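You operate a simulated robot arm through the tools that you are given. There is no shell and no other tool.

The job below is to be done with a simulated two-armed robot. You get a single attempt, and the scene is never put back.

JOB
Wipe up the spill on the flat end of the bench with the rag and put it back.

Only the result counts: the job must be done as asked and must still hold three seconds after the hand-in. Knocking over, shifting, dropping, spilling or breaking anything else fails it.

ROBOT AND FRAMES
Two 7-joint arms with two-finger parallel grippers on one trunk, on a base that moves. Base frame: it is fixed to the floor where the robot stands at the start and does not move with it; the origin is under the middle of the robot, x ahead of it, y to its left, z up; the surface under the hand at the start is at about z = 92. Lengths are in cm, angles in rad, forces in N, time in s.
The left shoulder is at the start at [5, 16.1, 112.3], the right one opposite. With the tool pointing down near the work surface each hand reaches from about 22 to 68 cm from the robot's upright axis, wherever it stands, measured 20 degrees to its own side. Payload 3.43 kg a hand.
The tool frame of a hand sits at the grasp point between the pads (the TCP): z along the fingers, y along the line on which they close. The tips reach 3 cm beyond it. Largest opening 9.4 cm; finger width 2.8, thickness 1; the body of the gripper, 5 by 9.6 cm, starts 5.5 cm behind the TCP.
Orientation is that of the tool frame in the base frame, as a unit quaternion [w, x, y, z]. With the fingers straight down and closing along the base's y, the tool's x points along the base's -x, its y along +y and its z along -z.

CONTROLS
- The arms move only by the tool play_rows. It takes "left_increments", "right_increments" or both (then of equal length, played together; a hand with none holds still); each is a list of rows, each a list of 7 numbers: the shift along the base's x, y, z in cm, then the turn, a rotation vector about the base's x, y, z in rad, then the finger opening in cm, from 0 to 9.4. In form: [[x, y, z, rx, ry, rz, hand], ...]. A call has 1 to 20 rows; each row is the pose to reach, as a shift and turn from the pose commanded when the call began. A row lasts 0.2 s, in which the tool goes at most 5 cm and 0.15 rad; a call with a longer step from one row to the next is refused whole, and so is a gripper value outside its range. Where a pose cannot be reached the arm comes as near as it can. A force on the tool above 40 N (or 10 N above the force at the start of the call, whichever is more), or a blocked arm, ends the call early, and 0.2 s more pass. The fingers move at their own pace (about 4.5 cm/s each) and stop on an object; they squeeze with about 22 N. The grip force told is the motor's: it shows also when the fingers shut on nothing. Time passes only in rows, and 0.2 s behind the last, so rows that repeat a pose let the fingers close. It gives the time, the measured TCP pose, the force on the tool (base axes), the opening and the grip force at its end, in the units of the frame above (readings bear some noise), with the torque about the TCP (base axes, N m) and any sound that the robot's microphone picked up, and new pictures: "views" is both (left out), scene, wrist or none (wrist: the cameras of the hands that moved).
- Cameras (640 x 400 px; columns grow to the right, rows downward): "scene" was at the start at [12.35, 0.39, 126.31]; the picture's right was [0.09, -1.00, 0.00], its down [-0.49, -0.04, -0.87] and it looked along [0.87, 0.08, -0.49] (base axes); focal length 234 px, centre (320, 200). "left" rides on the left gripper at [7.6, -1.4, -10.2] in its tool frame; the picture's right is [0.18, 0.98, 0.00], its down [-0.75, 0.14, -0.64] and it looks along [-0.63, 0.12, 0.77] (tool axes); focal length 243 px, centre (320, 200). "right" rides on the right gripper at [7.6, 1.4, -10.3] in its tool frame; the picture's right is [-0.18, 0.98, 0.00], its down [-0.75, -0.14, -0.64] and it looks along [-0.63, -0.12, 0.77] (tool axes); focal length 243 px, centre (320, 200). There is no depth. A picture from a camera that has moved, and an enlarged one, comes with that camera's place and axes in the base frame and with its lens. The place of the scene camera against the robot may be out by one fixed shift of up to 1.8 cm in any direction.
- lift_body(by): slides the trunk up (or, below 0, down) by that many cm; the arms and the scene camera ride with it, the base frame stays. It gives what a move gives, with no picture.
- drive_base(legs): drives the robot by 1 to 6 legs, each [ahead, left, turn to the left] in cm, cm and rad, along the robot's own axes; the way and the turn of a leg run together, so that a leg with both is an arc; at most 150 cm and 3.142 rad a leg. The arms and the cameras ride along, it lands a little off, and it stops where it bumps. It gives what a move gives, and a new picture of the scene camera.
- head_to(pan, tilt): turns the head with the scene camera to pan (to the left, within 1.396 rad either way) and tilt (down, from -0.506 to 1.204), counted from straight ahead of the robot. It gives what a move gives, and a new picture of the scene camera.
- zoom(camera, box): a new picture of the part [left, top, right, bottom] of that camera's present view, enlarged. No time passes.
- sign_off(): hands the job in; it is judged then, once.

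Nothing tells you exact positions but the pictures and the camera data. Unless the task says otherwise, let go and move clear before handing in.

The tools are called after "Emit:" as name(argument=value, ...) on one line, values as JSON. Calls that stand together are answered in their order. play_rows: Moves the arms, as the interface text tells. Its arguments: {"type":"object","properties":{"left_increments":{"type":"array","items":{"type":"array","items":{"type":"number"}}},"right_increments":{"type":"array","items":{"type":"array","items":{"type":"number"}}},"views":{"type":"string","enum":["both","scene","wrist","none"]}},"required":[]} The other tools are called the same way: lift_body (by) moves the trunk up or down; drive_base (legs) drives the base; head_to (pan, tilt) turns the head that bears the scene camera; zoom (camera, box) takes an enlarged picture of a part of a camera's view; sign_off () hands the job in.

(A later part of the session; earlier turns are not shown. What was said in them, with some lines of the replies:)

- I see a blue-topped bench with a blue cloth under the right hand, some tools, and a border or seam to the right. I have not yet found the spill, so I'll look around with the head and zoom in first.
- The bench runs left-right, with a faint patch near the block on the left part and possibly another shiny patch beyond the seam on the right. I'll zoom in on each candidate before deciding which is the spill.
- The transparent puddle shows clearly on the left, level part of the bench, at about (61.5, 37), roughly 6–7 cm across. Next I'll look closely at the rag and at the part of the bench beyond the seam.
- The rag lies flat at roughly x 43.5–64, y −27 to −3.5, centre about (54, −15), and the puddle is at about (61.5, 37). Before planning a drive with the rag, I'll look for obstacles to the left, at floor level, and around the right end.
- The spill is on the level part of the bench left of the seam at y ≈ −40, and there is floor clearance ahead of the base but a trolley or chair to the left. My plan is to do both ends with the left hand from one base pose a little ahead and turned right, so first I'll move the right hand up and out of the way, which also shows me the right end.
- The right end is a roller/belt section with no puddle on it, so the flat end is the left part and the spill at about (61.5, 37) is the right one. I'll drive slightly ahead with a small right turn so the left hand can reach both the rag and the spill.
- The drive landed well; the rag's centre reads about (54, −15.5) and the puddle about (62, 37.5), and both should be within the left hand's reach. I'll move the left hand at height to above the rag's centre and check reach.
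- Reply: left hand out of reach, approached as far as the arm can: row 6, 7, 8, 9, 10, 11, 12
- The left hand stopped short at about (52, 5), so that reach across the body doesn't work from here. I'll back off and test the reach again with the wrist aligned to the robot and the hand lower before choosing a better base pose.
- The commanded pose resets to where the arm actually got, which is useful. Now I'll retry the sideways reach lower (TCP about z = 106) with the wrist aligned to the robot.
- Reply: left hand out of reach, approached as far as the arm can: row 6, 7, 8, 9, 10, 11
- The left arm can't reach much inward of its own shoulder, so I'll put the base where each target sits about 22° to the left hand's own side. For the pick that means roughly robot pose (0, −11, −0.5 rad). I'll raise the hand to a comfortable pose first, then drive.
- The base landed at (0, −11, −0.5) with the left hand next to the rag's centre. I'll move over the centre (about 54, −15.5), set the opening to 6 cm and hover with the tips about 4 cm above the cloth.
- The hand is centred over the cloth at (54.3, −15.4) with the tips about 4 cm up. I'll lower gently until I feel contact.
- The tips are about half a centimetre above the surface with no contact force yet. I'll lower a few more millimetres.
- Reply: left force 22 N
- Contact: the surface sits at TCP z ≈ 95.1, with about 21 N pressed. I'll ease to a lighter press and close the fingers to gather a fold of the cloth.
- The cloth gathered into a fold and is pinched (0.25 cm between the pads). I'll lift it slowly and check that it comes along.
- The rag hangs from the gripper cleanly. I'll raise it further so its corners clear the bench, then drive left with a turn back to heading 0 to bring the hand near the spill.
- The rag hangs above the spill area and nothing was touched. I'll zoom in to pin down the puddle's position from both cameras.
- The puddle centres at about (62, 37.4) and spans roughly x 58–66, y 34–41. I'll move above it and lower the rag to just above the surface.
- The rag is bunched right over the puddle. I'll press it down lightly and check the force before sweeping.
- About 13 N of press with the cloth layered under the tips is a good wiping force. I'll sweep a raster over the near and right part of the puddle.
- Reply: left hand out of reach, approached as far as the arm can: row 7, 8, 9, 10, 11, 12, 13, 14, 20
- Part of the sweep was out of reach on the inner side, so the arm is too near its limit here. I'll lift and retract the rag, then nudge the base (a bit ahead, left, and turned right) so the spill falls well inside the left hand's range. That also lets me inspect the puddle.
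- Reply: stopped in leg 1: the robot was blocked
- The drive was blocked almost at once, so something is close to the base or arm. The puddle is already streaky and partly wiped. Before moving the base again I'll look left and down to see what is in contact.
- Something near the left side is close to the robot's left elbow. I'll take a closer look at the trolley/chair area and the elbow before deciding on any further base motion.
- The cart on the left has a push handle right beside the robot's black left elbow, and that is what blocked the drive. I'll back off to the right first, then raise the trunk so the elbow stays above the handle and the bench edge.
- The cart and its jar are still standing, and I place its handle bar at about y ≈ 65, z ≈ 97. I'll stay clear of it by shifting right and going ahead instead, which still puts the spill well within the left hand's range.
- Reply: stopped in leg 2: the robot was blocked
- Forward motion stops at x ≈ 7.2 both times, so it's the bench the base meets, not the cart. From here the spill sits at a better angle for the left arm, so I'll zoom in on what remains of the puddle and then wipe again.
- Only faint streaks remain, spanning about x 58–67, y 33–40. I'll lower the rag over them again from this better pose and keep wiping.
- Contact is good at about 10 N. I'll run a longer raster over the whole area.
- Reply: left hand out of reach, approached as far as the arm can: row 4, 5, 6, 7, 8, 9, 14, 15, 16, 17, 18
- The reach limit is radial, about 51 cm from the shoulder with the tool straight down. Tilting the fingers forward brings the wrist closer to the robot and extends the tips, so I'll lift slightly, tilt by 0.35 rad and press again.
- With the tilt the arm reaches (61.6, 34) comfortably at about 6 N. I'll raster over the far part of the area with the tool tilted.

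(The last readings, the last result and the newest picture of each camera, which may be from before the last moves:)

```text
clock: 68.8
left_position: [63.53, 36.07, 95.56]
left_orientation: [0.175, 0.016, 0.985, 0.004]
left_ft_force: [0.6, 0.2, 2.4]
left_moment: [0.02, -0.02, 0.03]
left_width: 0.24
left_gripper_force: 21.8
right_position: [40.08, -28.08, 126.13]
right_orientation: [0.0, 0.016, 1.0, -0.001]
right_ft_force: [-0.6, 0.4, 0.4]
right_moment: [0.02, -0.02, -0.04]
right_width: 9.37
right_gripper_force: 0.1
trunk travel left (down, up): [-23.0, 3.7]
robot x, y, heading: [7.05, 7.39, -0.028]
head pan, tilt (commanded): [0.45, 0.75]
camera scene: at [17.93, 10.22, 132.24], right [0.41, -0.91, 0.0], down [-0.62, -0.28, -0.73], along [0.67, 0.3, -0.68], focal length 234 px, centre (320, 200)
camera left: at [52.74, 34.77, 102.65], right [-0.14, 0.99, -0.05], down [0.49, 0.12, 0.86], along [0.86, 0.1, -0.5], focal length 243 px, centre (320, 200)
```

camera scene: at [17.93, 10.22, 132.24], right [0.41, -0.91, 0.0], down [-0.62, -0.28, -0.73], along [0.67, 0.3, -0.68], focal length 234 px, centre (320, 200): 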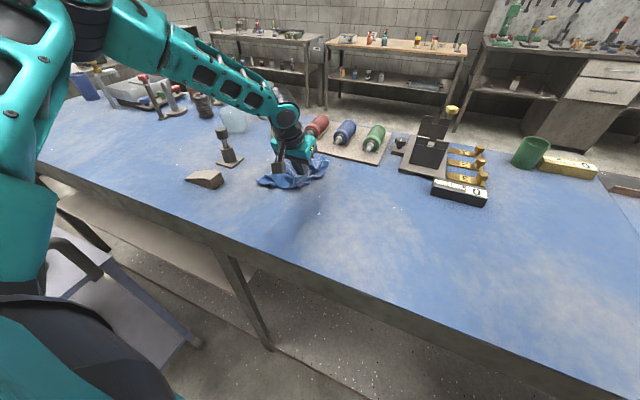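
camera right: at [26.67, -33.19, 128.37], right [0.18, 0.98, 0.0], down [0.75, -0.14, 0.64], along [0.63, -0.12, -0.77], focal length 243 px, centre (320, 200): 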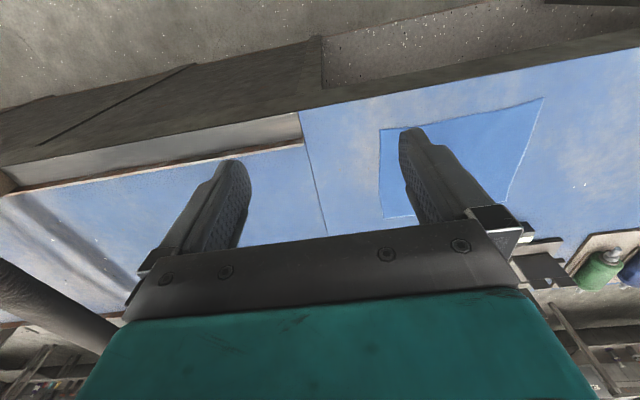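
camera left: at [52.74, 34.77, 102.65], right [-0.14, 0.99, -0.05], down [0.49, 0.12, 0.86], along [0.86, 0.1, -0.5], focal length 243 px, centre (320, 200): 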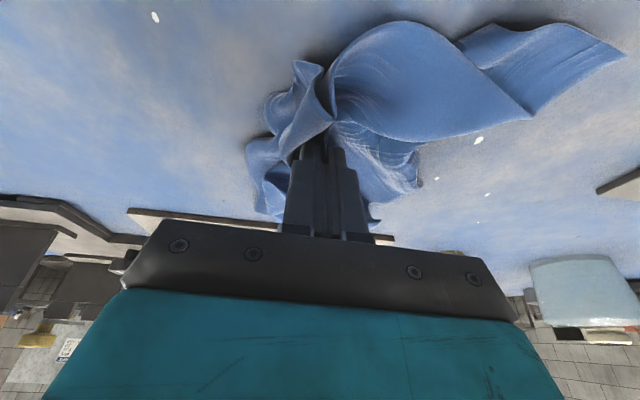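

All rows were reached this time. I'll make a second pass in the cross direction with slightly more press.

Emit:
play_rows(left_increments=[[3, -1.5, -0.15, 0, 0, 0, 0], [3.3, -3.3, -0.15, 0, 0, 0, 0], [3.3, -0.8, -0.15, 0, 0, 0, 0], [3.3, 1.7, -0.15, 0, 0, 0, 0], [3.3, 4.2, -0.15, 0, 0, 0, 0], [1.5, 5, -0.15, 0, 0, 0, 0], [1.5, 2.5, -0.15, 0, 0, 0, 0], [1.5, 0, -0.15, 0, 0, 0, 0], [1.5, -3, -0.15, 0, 0, 0, 0], [-0.5, -3, -0.15, 0, 0, 0, 0], [-0.5, -0.5, -0.15, 0, 0, 0, 0], [-0.5, 2, -0.15, 0, 0, 0, 0], [-0.5, 5, -0.15, 0, 0, 0, 0], [-2.5, 5, -0.15, 0, 0, 0, 0], [-2.5, 2.5, -0.15, 0, 0, 0, 0], [-2.5, 0, -0.15, 0, 0, 0, 0], [-2.5, -3, -0.15, 0, 0, 0, 0], [-4.5, -3, -0.15, 0, 0, 0, 0], [-4.5, 0, -0.15, 0, 0, 0, 0], [-4.5, 3, -0.15, 0, 0, 0, 0]], views="none")

Emit:
play_rows(left_increments=[[0, 0, 2, 0, 0.05, 0, 0], [0, -1, 5, 0, 0.1, 0, 0], [0, -2, 9, 0, 0.2, 0, 0], [0, -3, 13, 0, 0.3, 0, 0], [-1, -4, 17, 0, 0.35, 0, 0], [-3, -6, 21, 0, 0.35, 0, 0], [-5, -8, 24, 0, 0.35, 0, 0], [-7, -10, 26, 0, 0.35, 0, 0], [-8, -12, 26, 0, 0.35, 0, 0], [-8, -12, 26, 0, 0.35, 0, 0]], views="both")

Emit:
zoom(camera="scene", box=[250, 140, 346, 200])

```text
clock: 73.0
left_position: [58.84, 38.91, 95.57]
left_orientation: [0.175, 0.016, 0.984, 0.002]
left_ft_force: [-0.6, -2.9, 11.1]
left_moment: [-0.09, 0.09, 0.01]
left_width: 0.26
left_gripper_force: 22.4
left hand out of reach, approached as far as the arm can: row 2
right_position: [40.05, -28.09, 126.07]
right_orientation: [0.0, 0.016, 1.0, 0.0]
right_ft_force: [-0.4, 1.1, -0.6]
right_moment: [-0.03, 0.0, -0.01]
right_width: 9.36
right_gripper_force: 0.0
trunk travel left (down, up): [-23.0, 3.7]
robot x, y, heading: [7.06, 7.13, -0.032]
head pan, tilt (commanded): [0.45, 0.75]
```

```text
clock: 75.2
left_position: [51.0, 27.1, 121.48]
left_orientation: [0.0, 0.015, 1.0, 0.0]
left_ft_force: [-0.3, -0.2, -0.3]
left_moment: [0.0, 0.0, -0.03]
left_width: 0.24
left_gripper_force: 22.2
right_position: [40.32, -28.12, 126.2]
right_orientation: [-0.001, 0.015, 1.0, 0.0]
right_ft_force: [-0.8, 0.5, 0.6]
right_moment: [0.01, 0.01, 0.0]
right_width: 9.43
right_gripper_force: 0.0
trunk travel left (down, up): [-23.0, 3.7]
robot x, y, heading: [6.96, 7.48, -0.033]
head pan, tilt (commanded): [0.45, 0.75]
camera scene: at [17.96, 10.27, 132.24], right [0.41, -0.91, 0.0], down [-0.62, -0.28, -0.73], along [0.67, 0.3, -0.68], focal length 234 px, centre (320, 200)
camera left: at [43.24, 25.81, 131.77], right [-0.15, 0.99, 0.0], down [0.76, 0.12, 0.64], along [0.63, 0.1, -0.77], focal length 243 px, centre (320, 200)
```

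scene: 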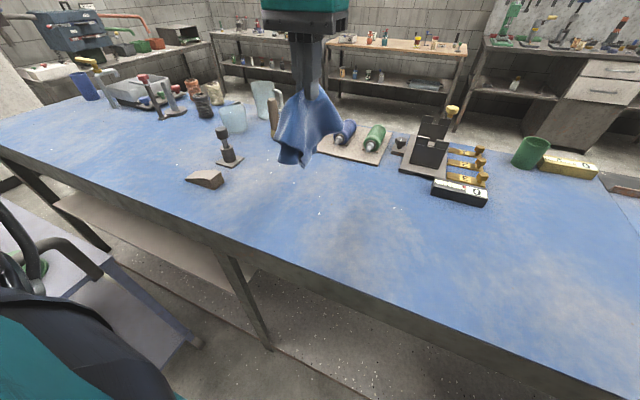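
left: 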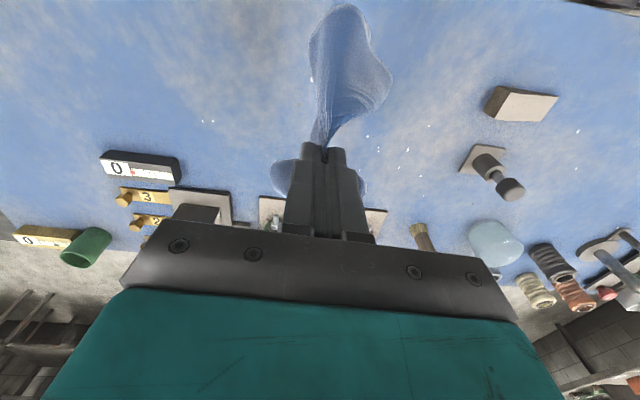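

```text
6.67 times, centred on (298, 170) of scene
camera zoom: at [17.96, 10.27, 132.24], right [0.41, -0.91, 0.0], down [-0.62, -0.28, -0.73], along [0.67, 0.3, -0.68], focal length 1558 px, centre (467, 400)
```

zoom: 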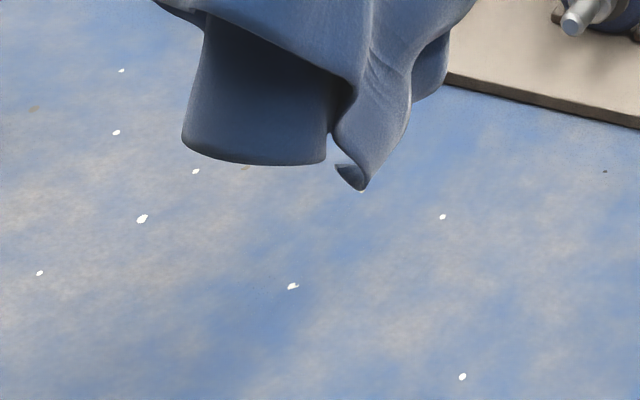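

The visible area is now clean with no streaks. I'll move the rag aside a little more to check the far part that it hides.

Emit:
play_rows(left_increments=[[-2, -3, 1, 0, 0, 0, 0], [-4, -6, 2, 0, 0, 0, 0], [-5, -9, 2, 0, 0, 0, 0], [-5, -9, 2, 0, 0, 0, 0]], views="none")

Emit:
head_to(pan=0.55, tilt=0.7)

Emit:
zoom(camera="scene", box=[260, 120, 420, 220])

Emit:
zoom(camera="left", box=[320, 60, 560, 210])

```text
clock: 76.2
left_position: [45.91, 18.09, 123.57]
left_orientation: [0.001, 0.014, 1.0, 0.001]
left_ft_force: [-0.1, -0.4, 0.6]
left_moment: [-0.02, -0.03, 0.02]
left_width: 0.25
left_gripper_force: 22.5
right_position: [40.09, -28.1, 126.13]
right_orientation: [0.0, 0.016, 1.0, 0.0]
right_ft_force: [-0.1, 0.2, 0.2]
right_moment: [-0.02, -0.03, -0.01]
right_width: 9.4
right_gripper_force: 0.2
trunk travel left (down, up): [-23.0, 3.7]
robot x, y, heading: [7.54, 7.4, -0.038]
head pan, tilt (commanded): [0.45, 0.75]
```

```text
clock: 76.8
left_position: [46.04, 17.99, 123.44]
left_orientation: [0.0, 0.015, 1.0, 0.001]
left_ft_force: [0.3, -1.0, -0.7]
left_moment: [0.0, 0.04, 0.0]
left_width: 0.25
left_gripper_force: 21.9
right_position: [40.2, -28.05, 126.1]
right_orientation: [0.001, 0.016, 1.0, 0.0]
right_ft_force: [0.1, -0.7, 0.5]
right_moment: [-0.04, 0.02, 0.0]
right_width: 9.38
right_gripper_force: 0.0
trunk travel left (down, up): [-23.0, 3.7]
robot x, y, heading: [7.2, 7.4, -0.028]
head pan, tilt (commanded): [0.55, 0.7]
camera scene: at [17.78, 11.08, 132.66], right [0.49, -0.87, 0.0], down [-0.56, -0.32, -0.76], along [0.66, 0.38, -0.64], focal length 234 px, centre (320, 200)
```

scene: 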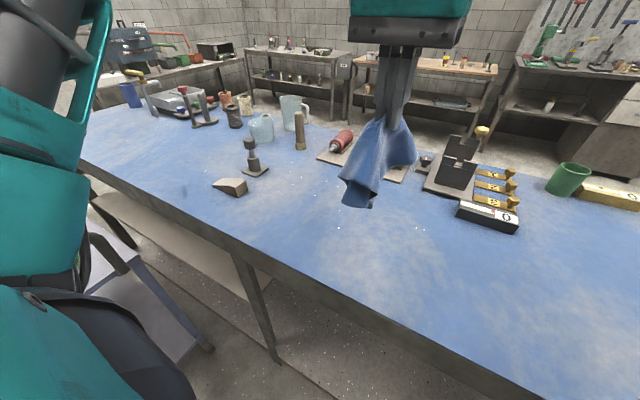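

```text
4.00 times, centred on (340, 170) of scene
camera zoom: at [17.78, 11.08, 132.66], right [0.49, -0.87, 0.0], down [-0.56, -0.32, -0.76], along [0.66, 0.38, -0.64], focal length 935 px, centre (240, 320)
```

zoom: 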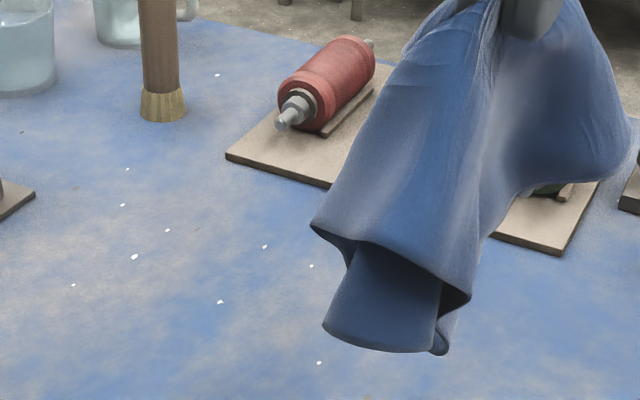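

```text
2.67 times, centred on (440, 135) of left
camera zoom: at [38.27, 16.76, 133.7], right [-0.16, 0.99, 0.0], down [0.76, 0.12, 0.64], along [0.63, 0.1, -0.77], focal length 647 px, centre (0, 373)
```

zoom: 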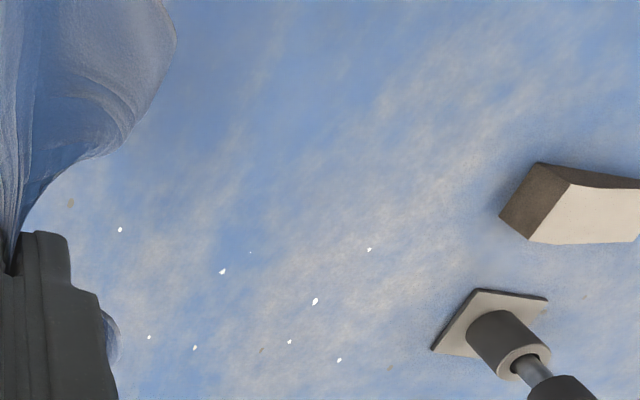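

The spill has gone completely. I notice a darker spot further left on the bench near (45, 71), so I'll zoom in there to rule out a second puddle.

Emit:
zoom(camera="scene", box=[100, 120, 260, 220])

Emit:
head_to(pan=0.85, tilt=0.6)

Emit:
zoom(camera="scene", box=[160, 120, 400, 270])

```text
4.00 times, centred on (180, 170) of scene
camera zoom: at [17.78, 11.08, 132.66], right [0.49, -0.87, 0.0], down [-0.56, -0.32, -0.76], along [0.66, 0.38, -0.64], focal length 935 px, centre (880, 320)
```

zoom: 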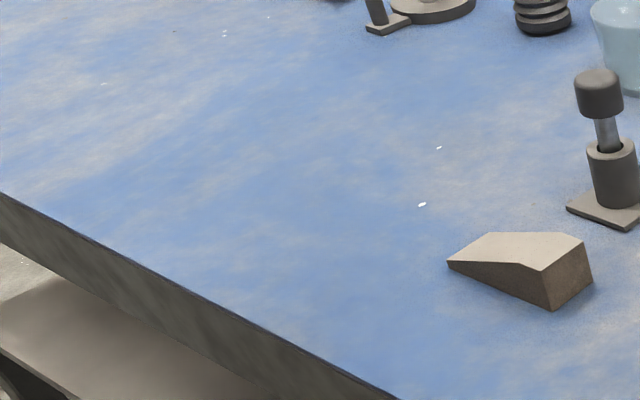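

```text
clock: 77.6
left_position: [45.89, 18.0, 123.34]
left_orientation: [0.0, 0.014, 1.0, 0.0]
left_ft_force: [0.2, 0.1, 0.5]
left_moment: [0.03, -0.02, 0.03]
left_width: 0.26
left_gripper_force: 21.8
right_position: [40.22, -28.15, 126.24]
right_orientation: [0.001, 0.016, 1.0, 0.0]
right_ft_force: [-0.6, 0.2, -0.2]
right_moment: [-0.02, -0.01, -0.03]
right_width: 9.39
right_gripper_force: 0.1
trunk travel left (down, up): [-23.0, 3.7]
robot x, y, heading: [6.51, 7.77, -0.033]
head pan, tilt (commanded): [0.85, 0.6]
camera scene: at [16.44, 13.33, 133.53], right [0.73, -0.68, 0.0], down [-0.39, -0.41, -0.82], along [0.56, 0.6, -0.57], focal length 234 px, centre (320, 200)
```

scene: 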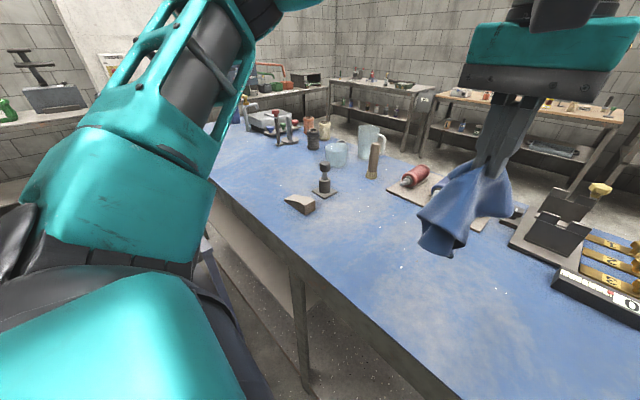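

```text
2.67 times, centred on (280, 195) of scene
camera zoom: at [16.44, 13.33, 133.53], right [0.73, -0.68, 0.0], down [-0.39, -0.41, -0.82], along [0.56, 0.6, -0.57], focal length 623 px, centre (427, 213)
```

zoom: 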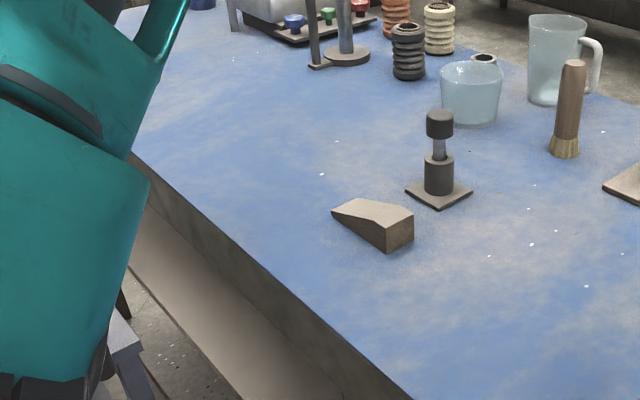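

That was only the arm's shadow; the bench is clean there. Now I'll bring the hand to its carry pose, back away from the bench edge, and drive back to the pick pose to return the rag.

Emit:
play_rows(left_increments=[[3, 2.5, 0, 0, 0, 0, 0], [6, 5, 0, 0, 0, 0, 0], [9, 7.5, 0, 0, 0, 0, 0], [11.3, 9.6, 0, 0, 0, 0, 0], [11.3, 9.6, 0, 0, 0, 0, 0]], views="none")

Emit:
drive_base(legs=[[-5, 0, 0], [3.1, -18.5, -0.467]])

Emit:
lift_body(by=-8)

Emit:
head_to(pan=0.4, tilt=0.75)

```text
clock: 78.8
left_position: [57.46, 27.69, 123.49]
left_orientation: [0.0, 0.015, 1.0, 0.0]
left_ft_force: [-0.2, 0.5, 0.2]
left_moment: [0.02, -0.01, 0.01]
left_width: 0.21
left_gripper_force: 22.3
right_position: [40.19, -28.24, 126.15]
right_orientation: [-0.001, 0.016, 1.0, 0.001]
right_ft_force: [0.7, 0.6, -0.5]
right_moment: [-0.02, 0.02, 0.03]
right_width: 9.4
right_gripper_force: 0.2
trunk travel left (down, up): [-23.0, 3.7]
robot x, y, heading: [7.27, 7.32, -0.032]
head pan, tilt (commanded): [0.85, 0.6]
```

```text
clock: 81.6
left_position: [54.23, -15.41, 123.5]
left_orientation: [0.0, 0.246, 0.969, 0.0]
left_ft_force: [0.0, 1.1, 0.7]
left_moment: [-0.01, -0.02, 0.05]
left_width: 0.24
left_gripper_force: 22.0
right_position: [14.0, -57.59, 126.15]
right_orientation: [0.0, 0.246, 0.969, 0.0]
right_ft_force: [-0.3, 0.1, -0.5]
right_moment: [0.03, 0.01, 0.01]
right_width: 9.41
right_gripper_force: 0.1
trunk travel left (down, up): [-23.0, 3.7]
robot x, y, heading: [0.52, -11.32, -0.496]
head pan, tilt (commanded): [0.85, 0.6]
camera scene: at [11.34, -10.23, 133.53], right [0.35, -0.94, 0.0], down [-0.53, -0.19, -0.83], along [0.77, 0.29, -0.56], focal length 234 px, centre (320, 200)
```

scene: 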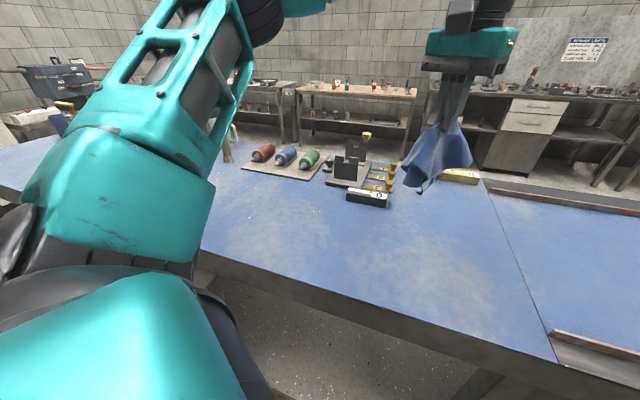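

```text
clock: 82.8
left_position: [54.32, -15.4, 115.43]
left_orientation: [0.0, 0.246, 0.969, 0.0]
left_ft_force: [0.0, 1.5, 0.3]
left_moment: [0.05, 0.0, 0.01]
left_width: 0.26
left_gripper_force: 21.6
right_position: [13.9, -57.41, 118.23]
right_orientation: [0.001, 0.247, 0.969, 0.0]
right_ft_force: [-0.4, -0.6, -0.4]
right_moment: [0.03, -0.01, -0.01]
right_width: 9.38
right_gripper_force: 0.0
trunk travel left (down, up): [-15.0, 11.7]
robot x, y, heading: [0.57, -10.89, -0.494]
head pan, tilt (commanded): [0.85, 0.6]
```

```text
clock: 83.7
left_position: [54.26, -15.38, 115.48]
left_orientation: [0.001, 0.245, 0.97, 0.0]
left_ft_force: [-0.6, -0.3, 0.0]
left_moment: [0.0, -0.01, 0.06]
left_width: 0.23
left_gripper_force: 22.5
right_position: [13.88, -57.61, 118.17]
right_orientation: [0.0, 0.247, 0.969, 0.0]
right_ft_force: [-0.3, 0.6, -0.4]
right_moment: [0.01, 0.0, 0.04]
right_width: 9.4
right_gripper_force: 0.1
trunk travel left (down, up): [-15.0, 11.7]
robot x, y, heading: [0.22, -10.86, -0.497]
head pan, tilt (commanded): [0.4, 0.75]
camera scene: at [11.31, -14.04, 124.24], right [-0.1, -1.0, 0.0], down [-0.68, 0.07, -0.73], along [0.73, -0.07, -0.68], focal length 234 px, centre (320, 200)
```

scene: 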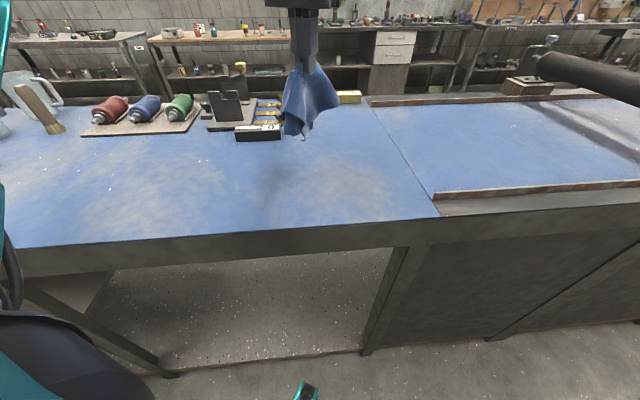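

The rag hangs right above its original centre (54.3, −15.4). I'll lower it to the surface gently.

Emit:
play_rows(left_increments=[[0, 0, -3, 0, 0, 0, 0], [0, 0, -6, 0, 0, 0, 0], [0, 0, -9, 0, 0, 0, 0], [0, 0, -12, 0, 0, 0, 0], [0, 0, -14, 0, 0, 0, 0], [0, 0, -16, 0, 0, 0, 0], [0, 0, -18, 0, 0, 0, 0], [0, 0, -19, 0, 0, 0, 0], [0, 0, -19.4, 0, 0, 0, 0], [0, 0, -19.4, 0, 0, 0, 0]], views="both")

```text
clock: 85.9
left_position: [54.21, -15.46, 95.96]
left_orientation: [0.001, 0.246, 0.969, -0.001]
left_ft_force: [0.4, -0.2, 4.4]
left_moment: [0.02, 0.0, 0.04]
left_width: 0.22
left_gripper_force: 22.0
right_position: [13.88, -57.37, 118.14]
right_orientation: [0.001, 0.247, 0.969, 0.0]
right_ft_force: [0.3, 0.1, -0.4]
right_moment: [0.01, 0.02, 0.03]
right_width: 9.42
right_gripper_force: 0.1
trunk travel left (down, up): [-15.0, 11.7]
robot x, y, heading: [0.55, -11.15, -0.5]
head pan, tilt (commanded): [0.4, 0.75]
camera scene: at [11.27, -14.04, 124.25], right [-0.1, -1.0, 0.0], down [-0.68, 0.07, -0.73], along [0.73, -0.07, -0.68], focal length 234 px, centre (320, 200)
camera left: at [46.8, -13.09, 106.35], right [0.31, 0.95, 0.0], down [0.73, -0.23, 0.64], along [0.61, -0.2, -0.77], focal length 243 px, centre (320, 200)
```

scene: 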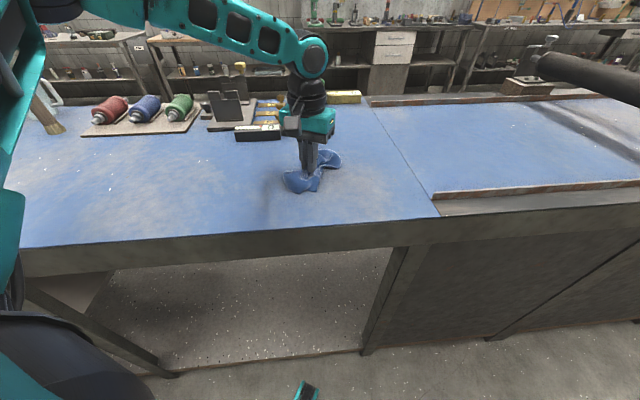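
left: 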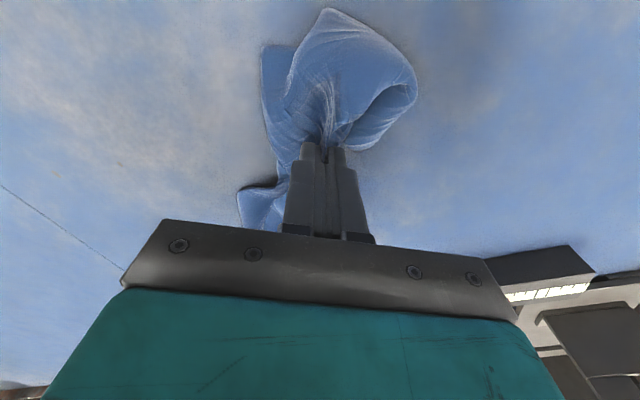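

The rag is down on its spot, gathered in a bunch. I'll open the fingers slowly so the fold relaxes, then lift clear and look.

Emit:
play_rows(left_increments=[[0, 0, 0.2, 0, 0, 0, 0.8], [0, 0, 0.2, 0, 0, 0, 1.6], [0, 0, 0.2, 0, 0, 0, 2.4], [0, 0, 0.2, 0, 0, 0, 3.2], [0, 0, 0.5, 0, 0, 0, 4], [0, 0, 1.5, 0, 0, 0, 4], [0, 0, 3, 0, 0, 0, 4], [0, 0, 5, 0, 0, 0, 4], [0, 0, 8, 0, 0, 0, 4], [0, 0, 11, 0, 0, 0, 4], [0, 0, 14, 0, 0, 0, 4], [0, 0, 14, 0, 0, 0, 4]], views="both")

Emit:
zoom(camera="scene", box=[200, 100, 440, 250])

```text
clock: 88.5
left_position: [54.23, -15.54, 110.01]
left_orientation: [0.0, 0.245, 0.969, 0.0]
left_ft_force: [0.4, 0.4, 0.5]
left_moment: [0.01, -0.04, -0.01]
left_width: 3.98
left_gripper_force: 0.0
right_position: [13.9, -57.54, 118.1]
right_orientation: [0.0, 0.246, 0.969, 0.0]
right_ft_force: [-0.2, 0.0, -0.6]
right_moment: [0.0, 0.03, 0.0]
right_width: 9.37
right_gripper_force: 0.1
trunk travel left (down, up): [-15.0, 11.7]
robot x, y, heading: [0.57, -11.04, -0.503]
head pan, tilt (commanded): [0.4, 0.75]
camera scene: at [11.31, -14.05, 124.24], right [-0.1, -1.0, 0.0], down [-0.68, 0.07, -0.73], along [0.73, -0.07, -0.68], focal length 234 px, centre (320, 200)
camera left: at [46.8, -13.1, 120.33], right [0.31, 0.95, 0.0], down [0.73, -0.23, 0.64], along [0.61, -0.2, -0.77], focal length 243 px, centre (320, 200)
```

scene: 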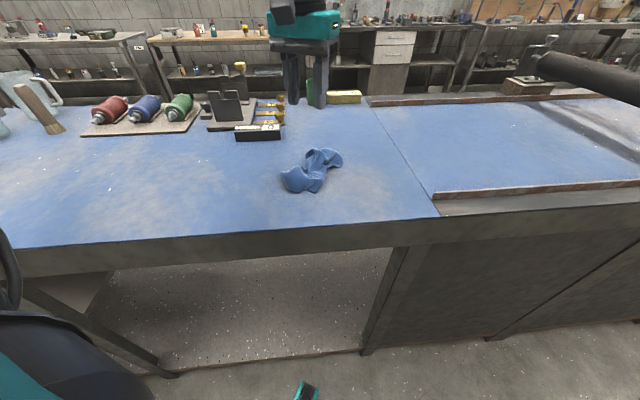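
left: 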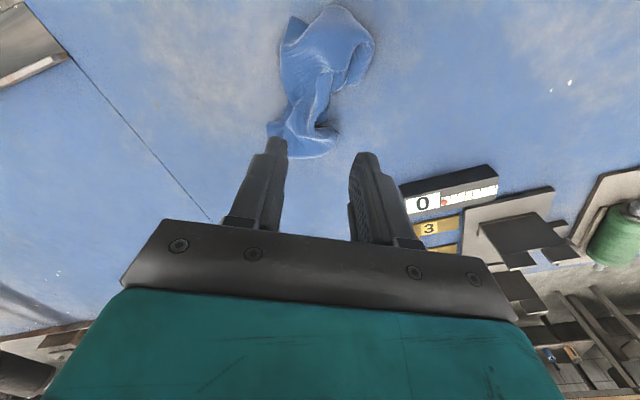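

```text
2.67 times, centred on (320, 175) of scene
camera zoom: at [11.31, -14.05, 124.24], right [-0.1, -1.0, 0.0], down [-0.68, 0.07, -0.73], along [0.73, -0.07, -0.68], focal length 623 px, centre (320, 267)
```

zoom: 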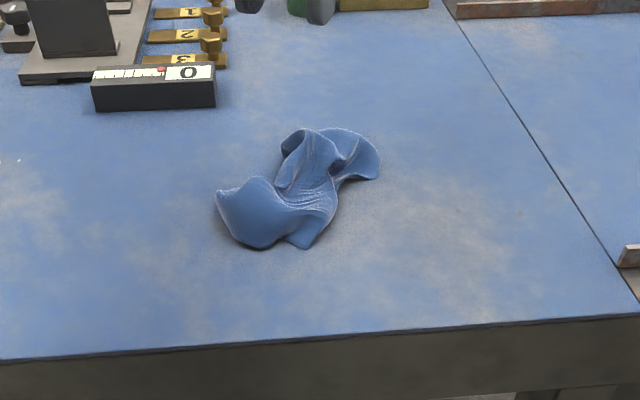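

The rag lies released, bunched up but centred on its original spot (about 54.5, −16). I'll move the hand well clear and make a final check of the spill area and the other objects.

Emit:
play_rows(left_increments=[[-1, 3, 2, 0, 0, 0, 6], [-2, 6, 4, 0, 0, 0, 9], [-3, 9, 6, 0, 0, 0, 9], [-3, 13, 6, 0, 0, 0, 9], [-3, 17, 6, 0, 0, 0, 9], [-3, 20, 6, 0, 0, 0, 9], [-3, 20, 6, 0, 0, 0, 9]], views="both")

Emit:
head_to(pan=1.1, tilt=0.5)

Emit:
zoom(camera="scene", box=[160, 120, 400, 270])

Emit:
zoom(camera="left", box=[300, 50, 620, 250])

```text
clock: 90.1
left_position: [51.37, 4.51, 116.09]
left_orientation: [0.0, 0.245, 0.969, 0.0]
left_ft_force: [-0.1, -0.7, 0.3]
left_moment: [-0.01, 0.0, 0.03]
left_width: 9.0
left_gripper_force: 0.1
right_position: [14.03, -57.54, 118.05]
right_orientation: [0.0, 0.246, 0.969, 0.0]
right_ft_force: [0.5, 0.3, 0.1]
right_moment: [0.01, -0.02, -0.02]
right_width: 9.4
right_gripper_force: 0.0
trunk travel left (down, up): [-15.0, 11.7]
robot x, y, heading: [0.37, -11.1, -0.495]
head pan, tilt (commanded): [0.4, 0.75]
camera scene: at [11.31, -14.07, 124.24], right [-0.1, -1.0, 0.0], down [-0.68, 0.07, -0.73], along [0.73, -0.07, -0.68], focal length 234 px, centre (320, 200)
camera left: at [43.83, 6.87, 126.34], right [0.31, 0.95, 0.0], down [0.73, -0.23, 0.64], along [0.61, -0.2, -0.77], focal length 243 px, centre (320, 200)
```

scene: 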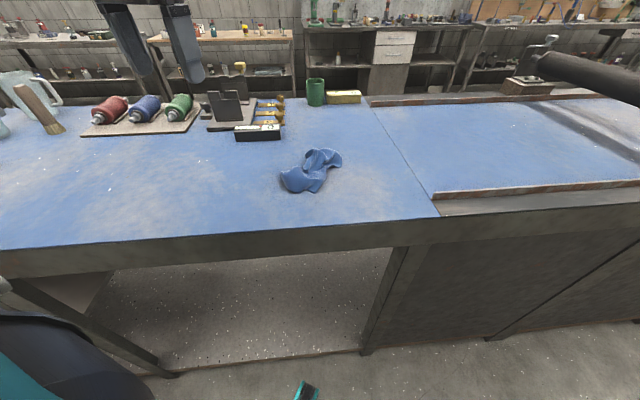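
left: 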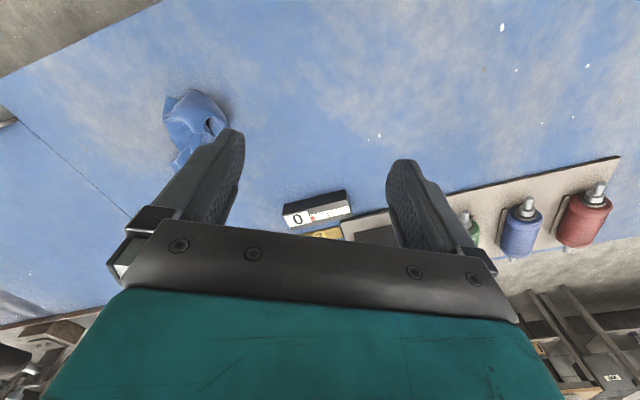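

```text
clock: 91.2
left_position: [51.33, 4.49, 115.99]
left_orientation: [-0.001, 0.245, 0.97, 0.0]
left_ft_force: [-0.8, -0.5, -0.7]
left_moment: [-0.01, 0.0, 0.02]
left_width: 9.02
left_gripper_force: 0.1
right_position: [13.92, -57.48, 118.03]
right_orientation: [0.0, 0.246, 0.969, 0.0]
right_ft_force: [0.5, -1.1, 0.3]
right_moment: [-0.01, 0.0, 0.02]
right_width: 9.41
right_gripper_force: 0.0
trunk travel left (down, up): [-15.0, 11.7]
robot x, y, heading: [0.4, -10.64, -0.496]
head pan, tilt (commanded): [1.1, 0.499]
camera scene: at [10.56, -8.09, 126.44], right [0.57, -0.82, 0.0], down [-0.39, -0.27, -0.88], along [0.72, 0.5, -0.48], focal length 234 px, centre (320, 200)
```

scene: 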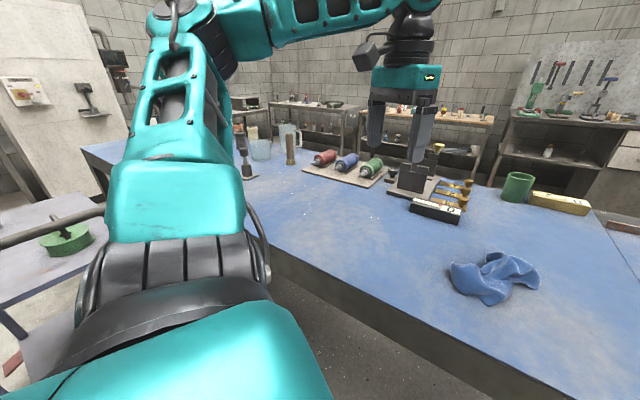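

```text
2.67 times, centred on (280, 195) of scene
camera zoom: at [10.56, -8.09, 126.44], right [0.57, -0.82, 0.0], down [-0.39, -0.27, -0.88], along [0.72, 0.5, -0.48], focal length 623 px, centre (427, 213)
```

zoom: 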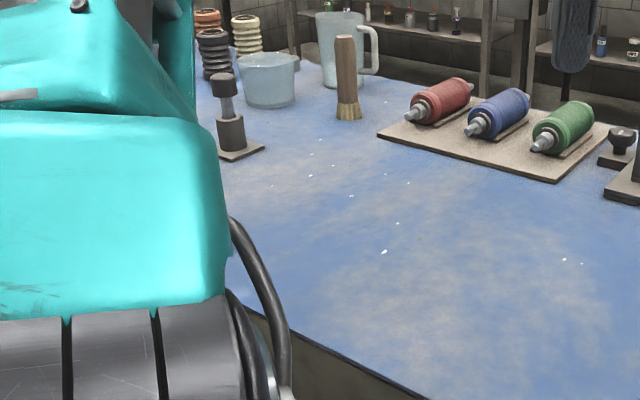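

```text
2.00 times, centred on (460, 150) of left
camera zoom: at [43.84, 6.85, 126.34], right [0.31, 0.95, 0.0], down [0.73, -0.23, 0.64], along [0.61, -0.2, -0.77], focal length 485 px, centre (40, 300)
```

zoom: 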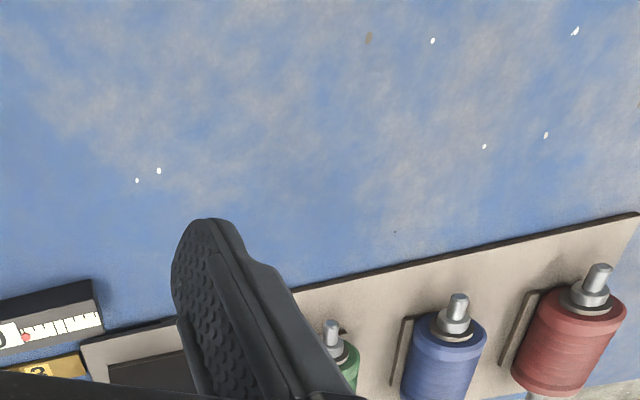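

The spill is gone, the rag lies released on its original spot near (54, −15.5), and every other item I can see is upright where it was. Both hands are clear, so I'm handing in.

Emit:
sign_off()

```text
The job is handed in.
```

I wiped up the spill on the flat end of the bench and put the rag back where it started. I then handed the job in, and no verdict has come back yet.

- **Spill:** the puddle was near (62, 37). After four passes with the rag pressed down, close-up pictures showed no puddle or streaks left.
- **Rag:** it is released and centred at about (54.5, −16), within roughly 1–2 cm of its original centre. It lies bunched up rather than flat as it was at the start; I did not try to spread it.
- **Surroundings:** everything else in the final pictures looked upright and in place. The base stopped on contact twice, most likely against the bench front, since both stops came at the same distance ahead. Before the first stop the robot's left elbow was close to the handle of the cart on the left. I saw no sign the cart moved, but I could not rule out a light touch.
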